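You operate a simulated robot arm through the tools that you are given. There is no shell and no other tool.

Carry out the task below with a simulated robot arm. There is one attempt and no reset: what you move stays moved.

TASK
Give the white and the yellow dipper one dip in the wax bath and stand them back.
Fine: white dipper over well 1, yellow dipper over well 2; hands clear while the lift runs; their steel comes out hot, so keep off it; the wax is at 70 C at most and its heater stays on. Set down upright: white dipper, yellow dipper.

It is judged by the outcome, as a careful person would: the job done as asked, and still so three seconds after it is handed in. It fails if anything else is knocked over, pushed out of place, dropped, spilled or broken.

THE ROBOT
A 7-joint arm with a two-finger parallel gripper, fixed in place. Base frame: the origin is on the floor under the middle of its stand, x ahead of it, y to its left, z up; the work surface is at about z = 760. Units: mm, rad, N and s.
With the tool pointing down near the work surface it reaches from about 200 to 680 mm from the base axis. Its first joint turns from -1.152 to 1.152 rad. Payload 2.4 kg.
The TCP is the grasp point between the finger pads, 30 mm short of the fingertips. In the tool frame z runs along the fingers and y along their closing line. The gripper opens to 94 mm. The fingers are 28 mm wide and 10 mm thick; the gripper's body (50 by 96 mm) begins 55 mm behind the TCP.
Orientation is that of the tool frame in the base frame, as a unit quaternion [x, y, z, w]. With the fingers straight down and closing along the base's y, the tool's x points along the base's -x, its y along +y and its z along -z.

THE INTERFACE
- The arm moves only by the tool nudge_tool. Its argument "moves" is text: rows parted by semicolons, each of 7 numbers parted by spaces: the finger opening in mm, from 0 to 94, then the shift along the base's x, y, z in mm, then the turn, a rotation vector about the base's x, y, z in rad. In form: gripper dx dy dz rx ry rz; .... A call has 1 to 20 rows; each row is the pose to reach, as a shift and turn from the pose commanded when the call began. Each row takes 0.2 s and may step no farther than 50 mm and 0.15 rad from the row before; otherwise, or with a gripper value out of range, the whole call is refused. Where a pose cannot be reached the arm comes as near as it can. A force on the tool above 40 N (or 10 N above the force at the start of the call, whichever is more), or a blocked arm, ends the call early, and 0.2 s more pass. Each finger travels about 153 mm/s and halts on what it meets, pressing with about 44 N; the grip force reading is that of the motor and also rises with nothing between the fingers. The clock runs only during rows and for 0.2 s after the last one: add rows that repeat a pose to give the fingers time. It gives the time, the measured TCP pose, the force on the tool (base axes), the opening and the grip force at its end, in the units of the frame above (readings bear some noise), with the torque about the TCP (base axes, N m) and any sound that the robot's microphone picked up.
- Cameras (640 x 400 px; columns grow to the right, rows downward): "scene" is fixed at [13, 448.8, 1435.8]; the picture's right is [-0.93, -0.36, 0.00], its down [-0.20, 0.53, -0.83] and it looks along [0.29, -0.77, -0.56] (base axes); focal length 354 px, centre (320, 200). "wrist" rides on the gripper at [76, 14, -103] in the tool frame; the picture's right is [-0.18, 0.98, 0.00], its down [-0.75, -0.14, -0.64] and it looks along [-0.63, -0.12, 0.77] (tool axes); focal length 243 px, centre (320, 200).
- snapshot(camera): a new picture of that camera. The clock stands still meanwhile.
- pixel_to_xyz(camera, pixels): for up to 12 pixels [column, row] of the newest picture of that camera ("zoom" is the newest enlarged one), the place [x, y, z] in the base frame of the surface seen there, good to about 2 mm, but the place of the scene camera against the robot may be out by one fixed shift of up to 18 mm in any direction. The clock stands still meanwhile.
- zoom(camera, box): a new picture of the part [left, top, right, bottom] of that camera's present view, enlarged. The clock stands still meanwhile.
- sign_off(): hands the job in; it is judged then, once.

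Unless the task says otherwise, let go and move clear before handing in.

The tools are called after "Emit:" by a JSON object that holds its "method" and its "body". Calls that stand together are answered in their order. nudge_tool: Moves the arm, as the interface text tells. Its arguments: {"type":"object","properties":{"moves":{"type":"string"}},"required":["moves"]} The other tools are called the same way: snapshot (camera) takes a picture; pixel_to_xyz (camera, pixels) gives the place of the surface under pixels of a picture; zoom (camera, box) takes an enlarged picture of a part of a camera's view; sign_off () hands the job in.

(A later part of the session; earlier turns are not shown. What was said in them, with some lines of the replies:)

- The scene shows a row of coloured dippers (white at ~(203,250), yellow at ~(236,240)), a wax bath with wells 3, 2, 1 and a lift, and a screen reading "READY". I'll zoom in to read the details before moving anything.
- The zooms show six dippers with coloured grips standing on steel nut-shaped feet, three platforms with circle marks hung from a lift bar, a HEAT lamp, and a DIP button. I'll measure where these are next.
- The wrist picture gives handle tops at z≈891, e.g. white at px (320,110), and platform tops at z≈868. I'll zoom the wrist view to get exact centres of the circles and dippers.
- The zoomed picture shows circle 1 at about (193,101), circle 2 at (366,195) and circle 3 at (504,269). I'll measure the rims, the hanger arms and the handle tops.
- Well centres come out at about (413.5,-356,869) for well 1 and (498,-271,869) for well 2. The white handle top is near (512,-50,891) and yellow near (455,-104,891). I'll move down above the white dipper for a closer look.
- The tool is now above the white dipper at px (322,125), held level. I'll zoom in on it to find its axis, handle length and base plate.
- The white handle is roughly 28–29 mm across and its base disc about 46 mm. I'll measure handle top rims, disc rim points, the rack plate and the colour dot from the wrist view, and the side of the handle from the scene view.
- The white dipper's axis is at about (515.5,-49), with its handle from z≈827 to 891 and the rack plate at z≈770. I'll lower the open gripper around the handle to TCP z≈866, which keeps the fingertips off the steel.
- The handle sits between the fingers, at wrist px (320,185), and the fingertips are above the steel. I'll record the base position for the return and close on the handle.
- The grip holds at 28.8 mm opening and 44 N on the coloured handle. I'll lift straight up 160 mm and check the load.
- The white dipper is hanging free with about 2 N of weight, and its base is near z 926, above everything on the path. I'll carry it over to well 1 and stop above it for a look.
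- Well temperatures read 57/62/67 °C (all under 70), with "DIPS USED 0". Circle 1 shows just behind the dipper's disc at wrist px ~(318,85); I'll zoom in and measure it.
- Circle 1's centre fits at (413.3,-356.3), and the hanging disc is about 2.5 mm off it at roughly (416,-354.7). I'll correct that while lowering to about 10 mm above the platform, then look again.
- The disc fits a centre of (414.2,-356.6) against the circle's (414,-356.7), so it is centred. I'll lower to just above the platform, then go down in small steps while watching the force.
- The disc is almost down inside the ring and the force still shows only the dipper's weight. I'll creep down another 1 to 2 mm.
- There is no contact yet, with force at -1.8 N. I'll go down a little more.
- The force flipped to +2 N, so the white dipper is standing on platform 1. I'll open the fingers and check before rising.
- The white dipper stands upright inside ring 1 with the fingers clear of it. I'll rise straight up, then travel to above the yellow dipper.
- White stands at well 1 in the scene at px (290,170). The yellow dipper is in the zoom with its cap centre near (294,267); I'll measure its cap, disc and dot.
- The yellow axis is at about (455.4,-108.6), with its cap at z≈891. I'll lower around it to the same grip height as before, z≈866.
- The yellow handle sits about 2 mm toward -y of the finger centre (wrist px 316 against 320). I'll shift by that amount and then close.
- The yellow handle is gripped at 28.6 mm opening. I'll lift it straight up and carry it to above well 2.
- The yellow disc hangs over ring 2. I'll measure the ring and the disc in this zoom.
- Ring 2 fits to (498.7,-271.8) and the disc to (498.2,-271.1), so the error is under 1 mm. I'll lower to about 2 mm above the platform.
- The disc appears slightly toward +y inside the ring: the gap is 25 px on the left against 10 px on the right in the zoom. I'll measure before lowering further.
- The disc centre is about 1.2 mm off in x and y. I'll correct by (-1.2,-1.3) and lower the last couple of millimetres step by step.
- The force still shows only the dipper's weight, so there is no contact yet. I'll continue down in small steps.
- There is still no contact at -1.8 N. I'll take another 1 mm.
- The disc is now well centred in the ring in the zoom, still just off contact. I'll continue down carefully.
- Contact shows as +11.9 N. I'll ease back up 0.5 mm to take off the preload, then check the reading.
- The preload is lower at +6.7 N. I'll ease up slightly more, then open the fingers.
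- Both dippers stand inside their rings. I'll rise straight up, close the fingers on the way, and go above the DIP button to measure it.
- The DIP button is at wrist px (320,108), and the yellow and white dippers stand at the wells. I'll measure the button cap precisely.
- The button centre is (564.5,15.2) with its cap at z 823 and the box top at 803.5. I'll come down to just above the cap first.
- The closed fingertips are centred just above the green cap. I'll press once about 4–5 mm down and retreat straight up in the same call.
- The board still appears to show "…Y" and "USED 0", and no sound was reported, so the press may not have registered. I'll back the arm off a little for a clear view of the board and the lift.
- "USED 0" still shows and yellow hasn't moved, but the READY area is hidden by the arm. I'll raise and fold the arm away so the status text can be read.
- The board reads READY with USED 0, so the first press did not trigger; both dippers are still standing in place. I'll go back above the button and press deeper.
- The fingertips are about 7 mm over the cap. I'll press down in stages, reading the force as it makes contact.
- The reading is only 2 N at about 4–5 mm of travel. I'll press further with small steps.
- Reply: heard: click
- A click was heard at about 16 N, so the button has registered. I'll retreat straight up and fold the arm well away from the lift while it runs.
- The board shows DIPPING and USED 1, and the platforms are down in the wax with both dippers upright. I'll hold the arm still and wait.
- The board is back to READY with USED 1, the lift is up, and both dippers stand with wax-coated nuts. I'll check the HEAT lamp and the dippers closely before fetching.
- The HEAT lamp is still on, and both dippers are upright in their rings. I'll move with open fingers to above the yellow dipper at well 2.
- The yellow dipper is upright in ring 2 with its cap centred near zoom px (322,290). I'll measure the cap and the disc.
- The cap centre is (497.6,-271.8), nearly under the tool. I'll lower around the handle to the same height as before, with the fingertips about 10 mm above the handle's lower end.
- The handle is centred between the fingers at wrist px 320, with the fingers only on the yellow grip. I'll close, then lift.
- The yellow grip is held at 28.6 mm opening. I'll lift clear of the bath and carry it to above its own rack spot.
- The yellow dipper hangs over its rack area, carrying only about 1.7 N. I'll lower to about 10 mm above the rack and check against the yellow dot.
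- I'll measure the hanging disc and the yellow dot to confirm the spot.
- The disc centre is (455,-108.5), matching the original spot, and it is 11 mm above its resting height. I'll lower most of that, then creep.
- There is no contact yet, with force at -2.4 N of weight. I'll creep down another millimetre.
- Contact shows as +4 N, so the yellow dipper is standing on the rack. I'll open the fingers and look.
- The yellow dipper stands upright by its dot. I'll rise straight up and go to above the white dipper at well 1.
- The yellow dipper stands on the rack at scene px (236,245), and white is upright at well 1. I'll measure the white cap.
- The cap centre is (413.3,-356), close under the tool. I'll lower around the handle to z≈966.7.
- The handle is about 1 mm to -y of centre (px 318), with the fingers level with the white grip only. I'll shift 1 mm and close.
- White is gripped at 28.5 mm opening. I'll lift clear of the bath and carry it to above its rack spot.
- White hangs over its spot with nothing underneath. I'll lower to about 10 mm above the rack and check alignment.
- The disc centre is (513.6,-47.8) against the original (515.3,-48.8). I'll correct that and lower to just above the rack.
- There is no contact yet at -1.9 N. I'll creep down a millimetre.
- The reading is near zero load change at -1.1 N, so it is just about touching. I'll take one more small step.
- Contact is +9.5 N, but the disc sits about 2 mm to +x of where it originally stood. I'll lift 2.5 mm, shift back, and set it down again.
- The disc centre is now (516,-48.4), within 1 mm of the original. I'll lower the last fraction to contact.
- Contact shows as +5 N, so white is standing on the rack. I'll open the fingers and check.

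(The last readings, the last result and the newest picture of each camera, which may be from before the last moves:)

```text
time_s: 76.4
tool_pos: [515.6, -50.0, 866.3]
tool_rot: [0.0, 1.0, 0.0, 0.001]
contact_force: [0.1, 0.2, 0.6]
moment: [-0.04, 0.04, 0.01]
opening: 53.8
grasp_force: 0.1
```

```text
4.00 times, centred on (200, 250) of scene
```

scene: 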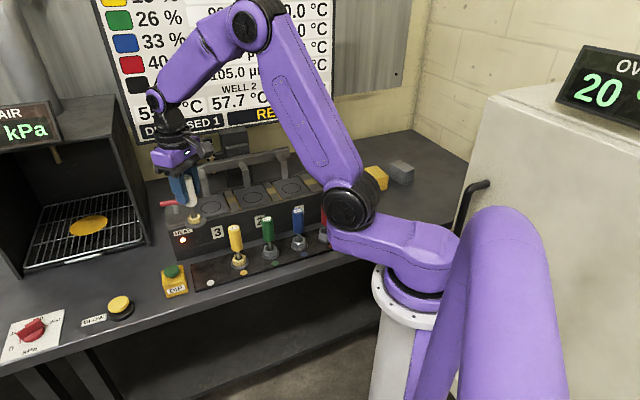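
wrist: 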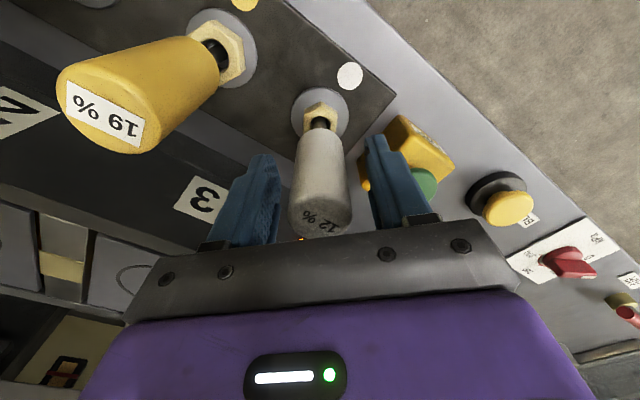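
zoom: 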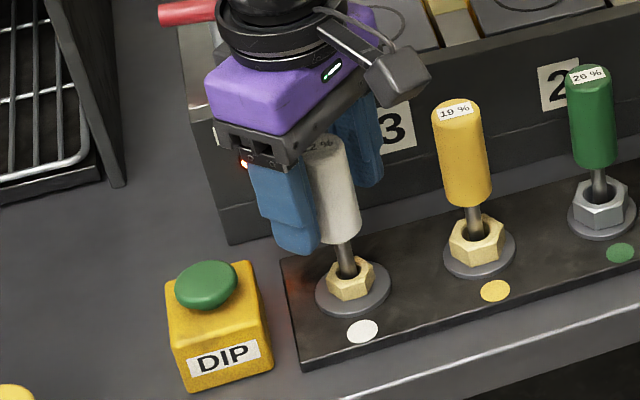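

White stands upright by its dot and the fingers are clear of it. I'll rise straight up and fold the arm to the side for a final look.

Emit:
{"method": "nudge_tool", "body": {"moves": "54 0 0 20 0 0 0; 54 0 0 50 0 0 0; 54 0 0 90 0 0 0; 54 0 0 130 0 0 0; 54 0 0 165 0 0 0; 54 -15 20 195 0 0 0; 54 -45 50 215 0 0 0; 54 -80 80 235 0 0 0; 54 -115 110 250 0 0 0; 54 -145 140 260 0 0 0; 54 -170 165 262 0 0 0; 54 -190 190 262 0 0 0; 54 -190 220 262 0 0 0; 54 -190 220 262 0 0 0"}}

Emit:
{"method": "snapshot", "body": {"camera": "scene"}}

Emit:
{"method": "zoom", "body": {"camera": "scene", "box": [150, 150, 350, 300]}}

Emit:
{"method": "snapshot", "body": {"camera": "wrist"}}

```text
refused: row 8 steps farther than a row can; nothing moved
```

```text
taken
```

scene: 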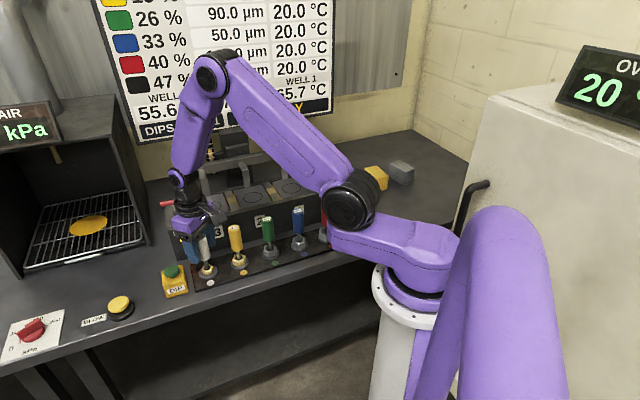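

```text
2.67 times, centred on (250, 225) of scene
```

zoom: 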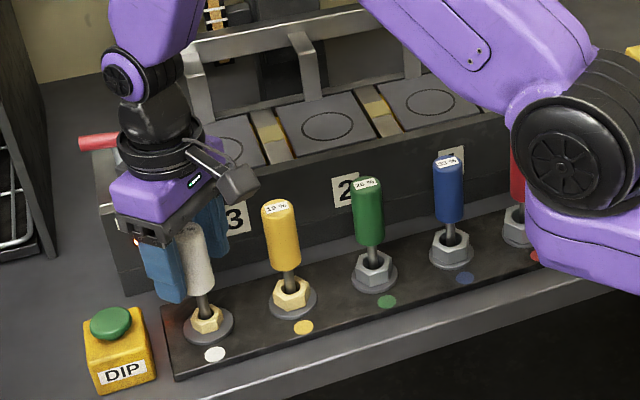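

```text
taken
```

wrist: 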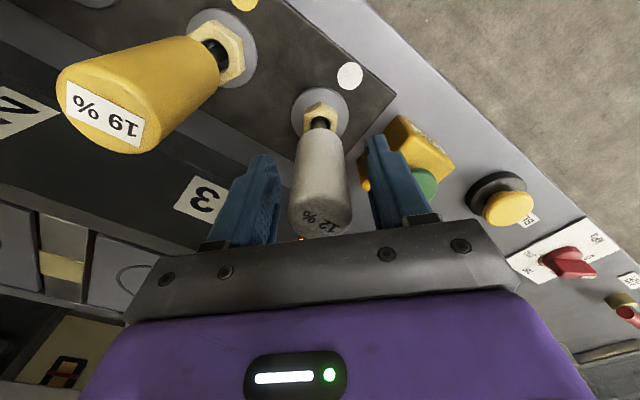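

The call was refused because row 8 stepped too far, so nothing moved. I'll repeat the retreat with smaller steps.

Emit:
{"method": "nudge_tool", "body": {"moves": "54 0 0 20 0 0 0; 54 0 0 50 0 0 0; 54 0 0 90 0 0 0; 54 0 0 130 0 0 0; 54 0 0 165 0 0 0; 54 -12 15 195 0 0 0; 54 -35 35 215 0 0 0; 54 -62 62 230 0 0 0; 54 -90 90 240 0 0 0; 54 -118 118 250 0 0 0; 54 -146 146 258 0 0 0; 54 -172 172 262 0 0 0; 54 -190 200 262 0 0 0; 54 -190 220 262 0 0 0; 54 -190 220 262 0 0 0"}}

Emit:
{"method": "snapshot", "body": {"camera": "scene"}}

Emit:
{"method": "zoom", "body": {"camera": "scene", "box": [150, 150, 350, 300]}}

Emit:
{"method": "snapshot", "body": {"camera": "wrist"}}

```text
time_s: 79.6
tool_pos: [327.6, 170.3, 1127.0]
tool_rot: [0.0, 1.0, 0.0, -0.001]
contact_force: [0.3, -0.2, 0.7]
moment: [0.0, 0.02, 0.02]
opening: 53.8
grasp_force: 0.0
```

```text
taken
```

scene: 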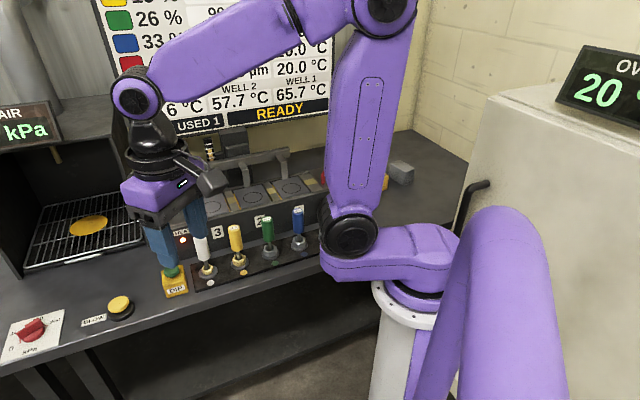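

```text
2.67 times, centred on (250, 225) of scene
```

zoom: 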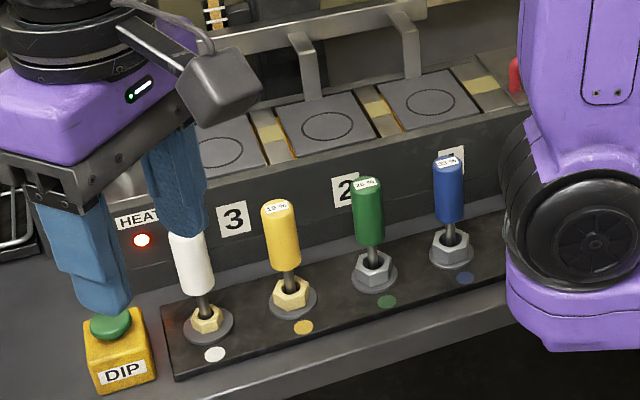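

```text
taken
```

wrist: 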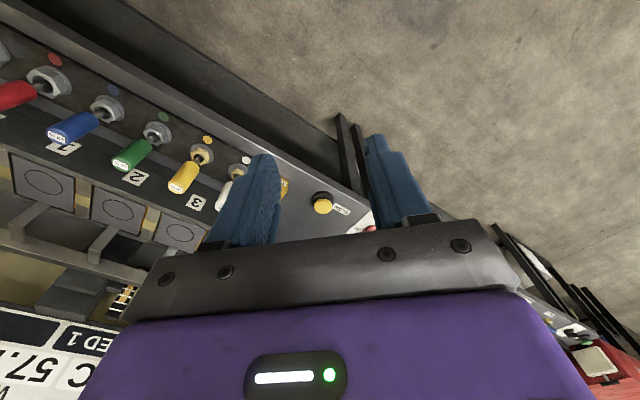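

White and yellow both stand upright at their dots with waxed nuts, and the other dippers haven't moved. The board reads READY with USED 1, the HEAT lamp is on and the arm is clear, so I'll hand in.

Emit:
{"method": "sign_off", "body": {}}

```text
The job is handed in.
```

The white and yellow dippers have each had one dip and are standing upright back at their own spots on the rack. White was dipped over well 1 and yellow over well 2.

- **Dip:** My first press on the DIP button was too shallow and did nothing. The second press clicked, and the board went from "DIPS USED 0" to 1, so there was only one dip.
- **Hands clear:** I backed the arm off as soon as the button clicked. By the time the board showed DIPPING it was folded away from the bath, and I kept it there until READY came back.
- **Hot steel:** After the dip I gripped both dippers only by their coloured handles.
- **Wax and heater:** The highest well temperature I saw was 67.0 °C, and the HEAT lamp was still on at the end.
- **Everything else:** In the final pictures I saw nothing else knocked over or out of place, and the gripper was open and clear when I handed in.
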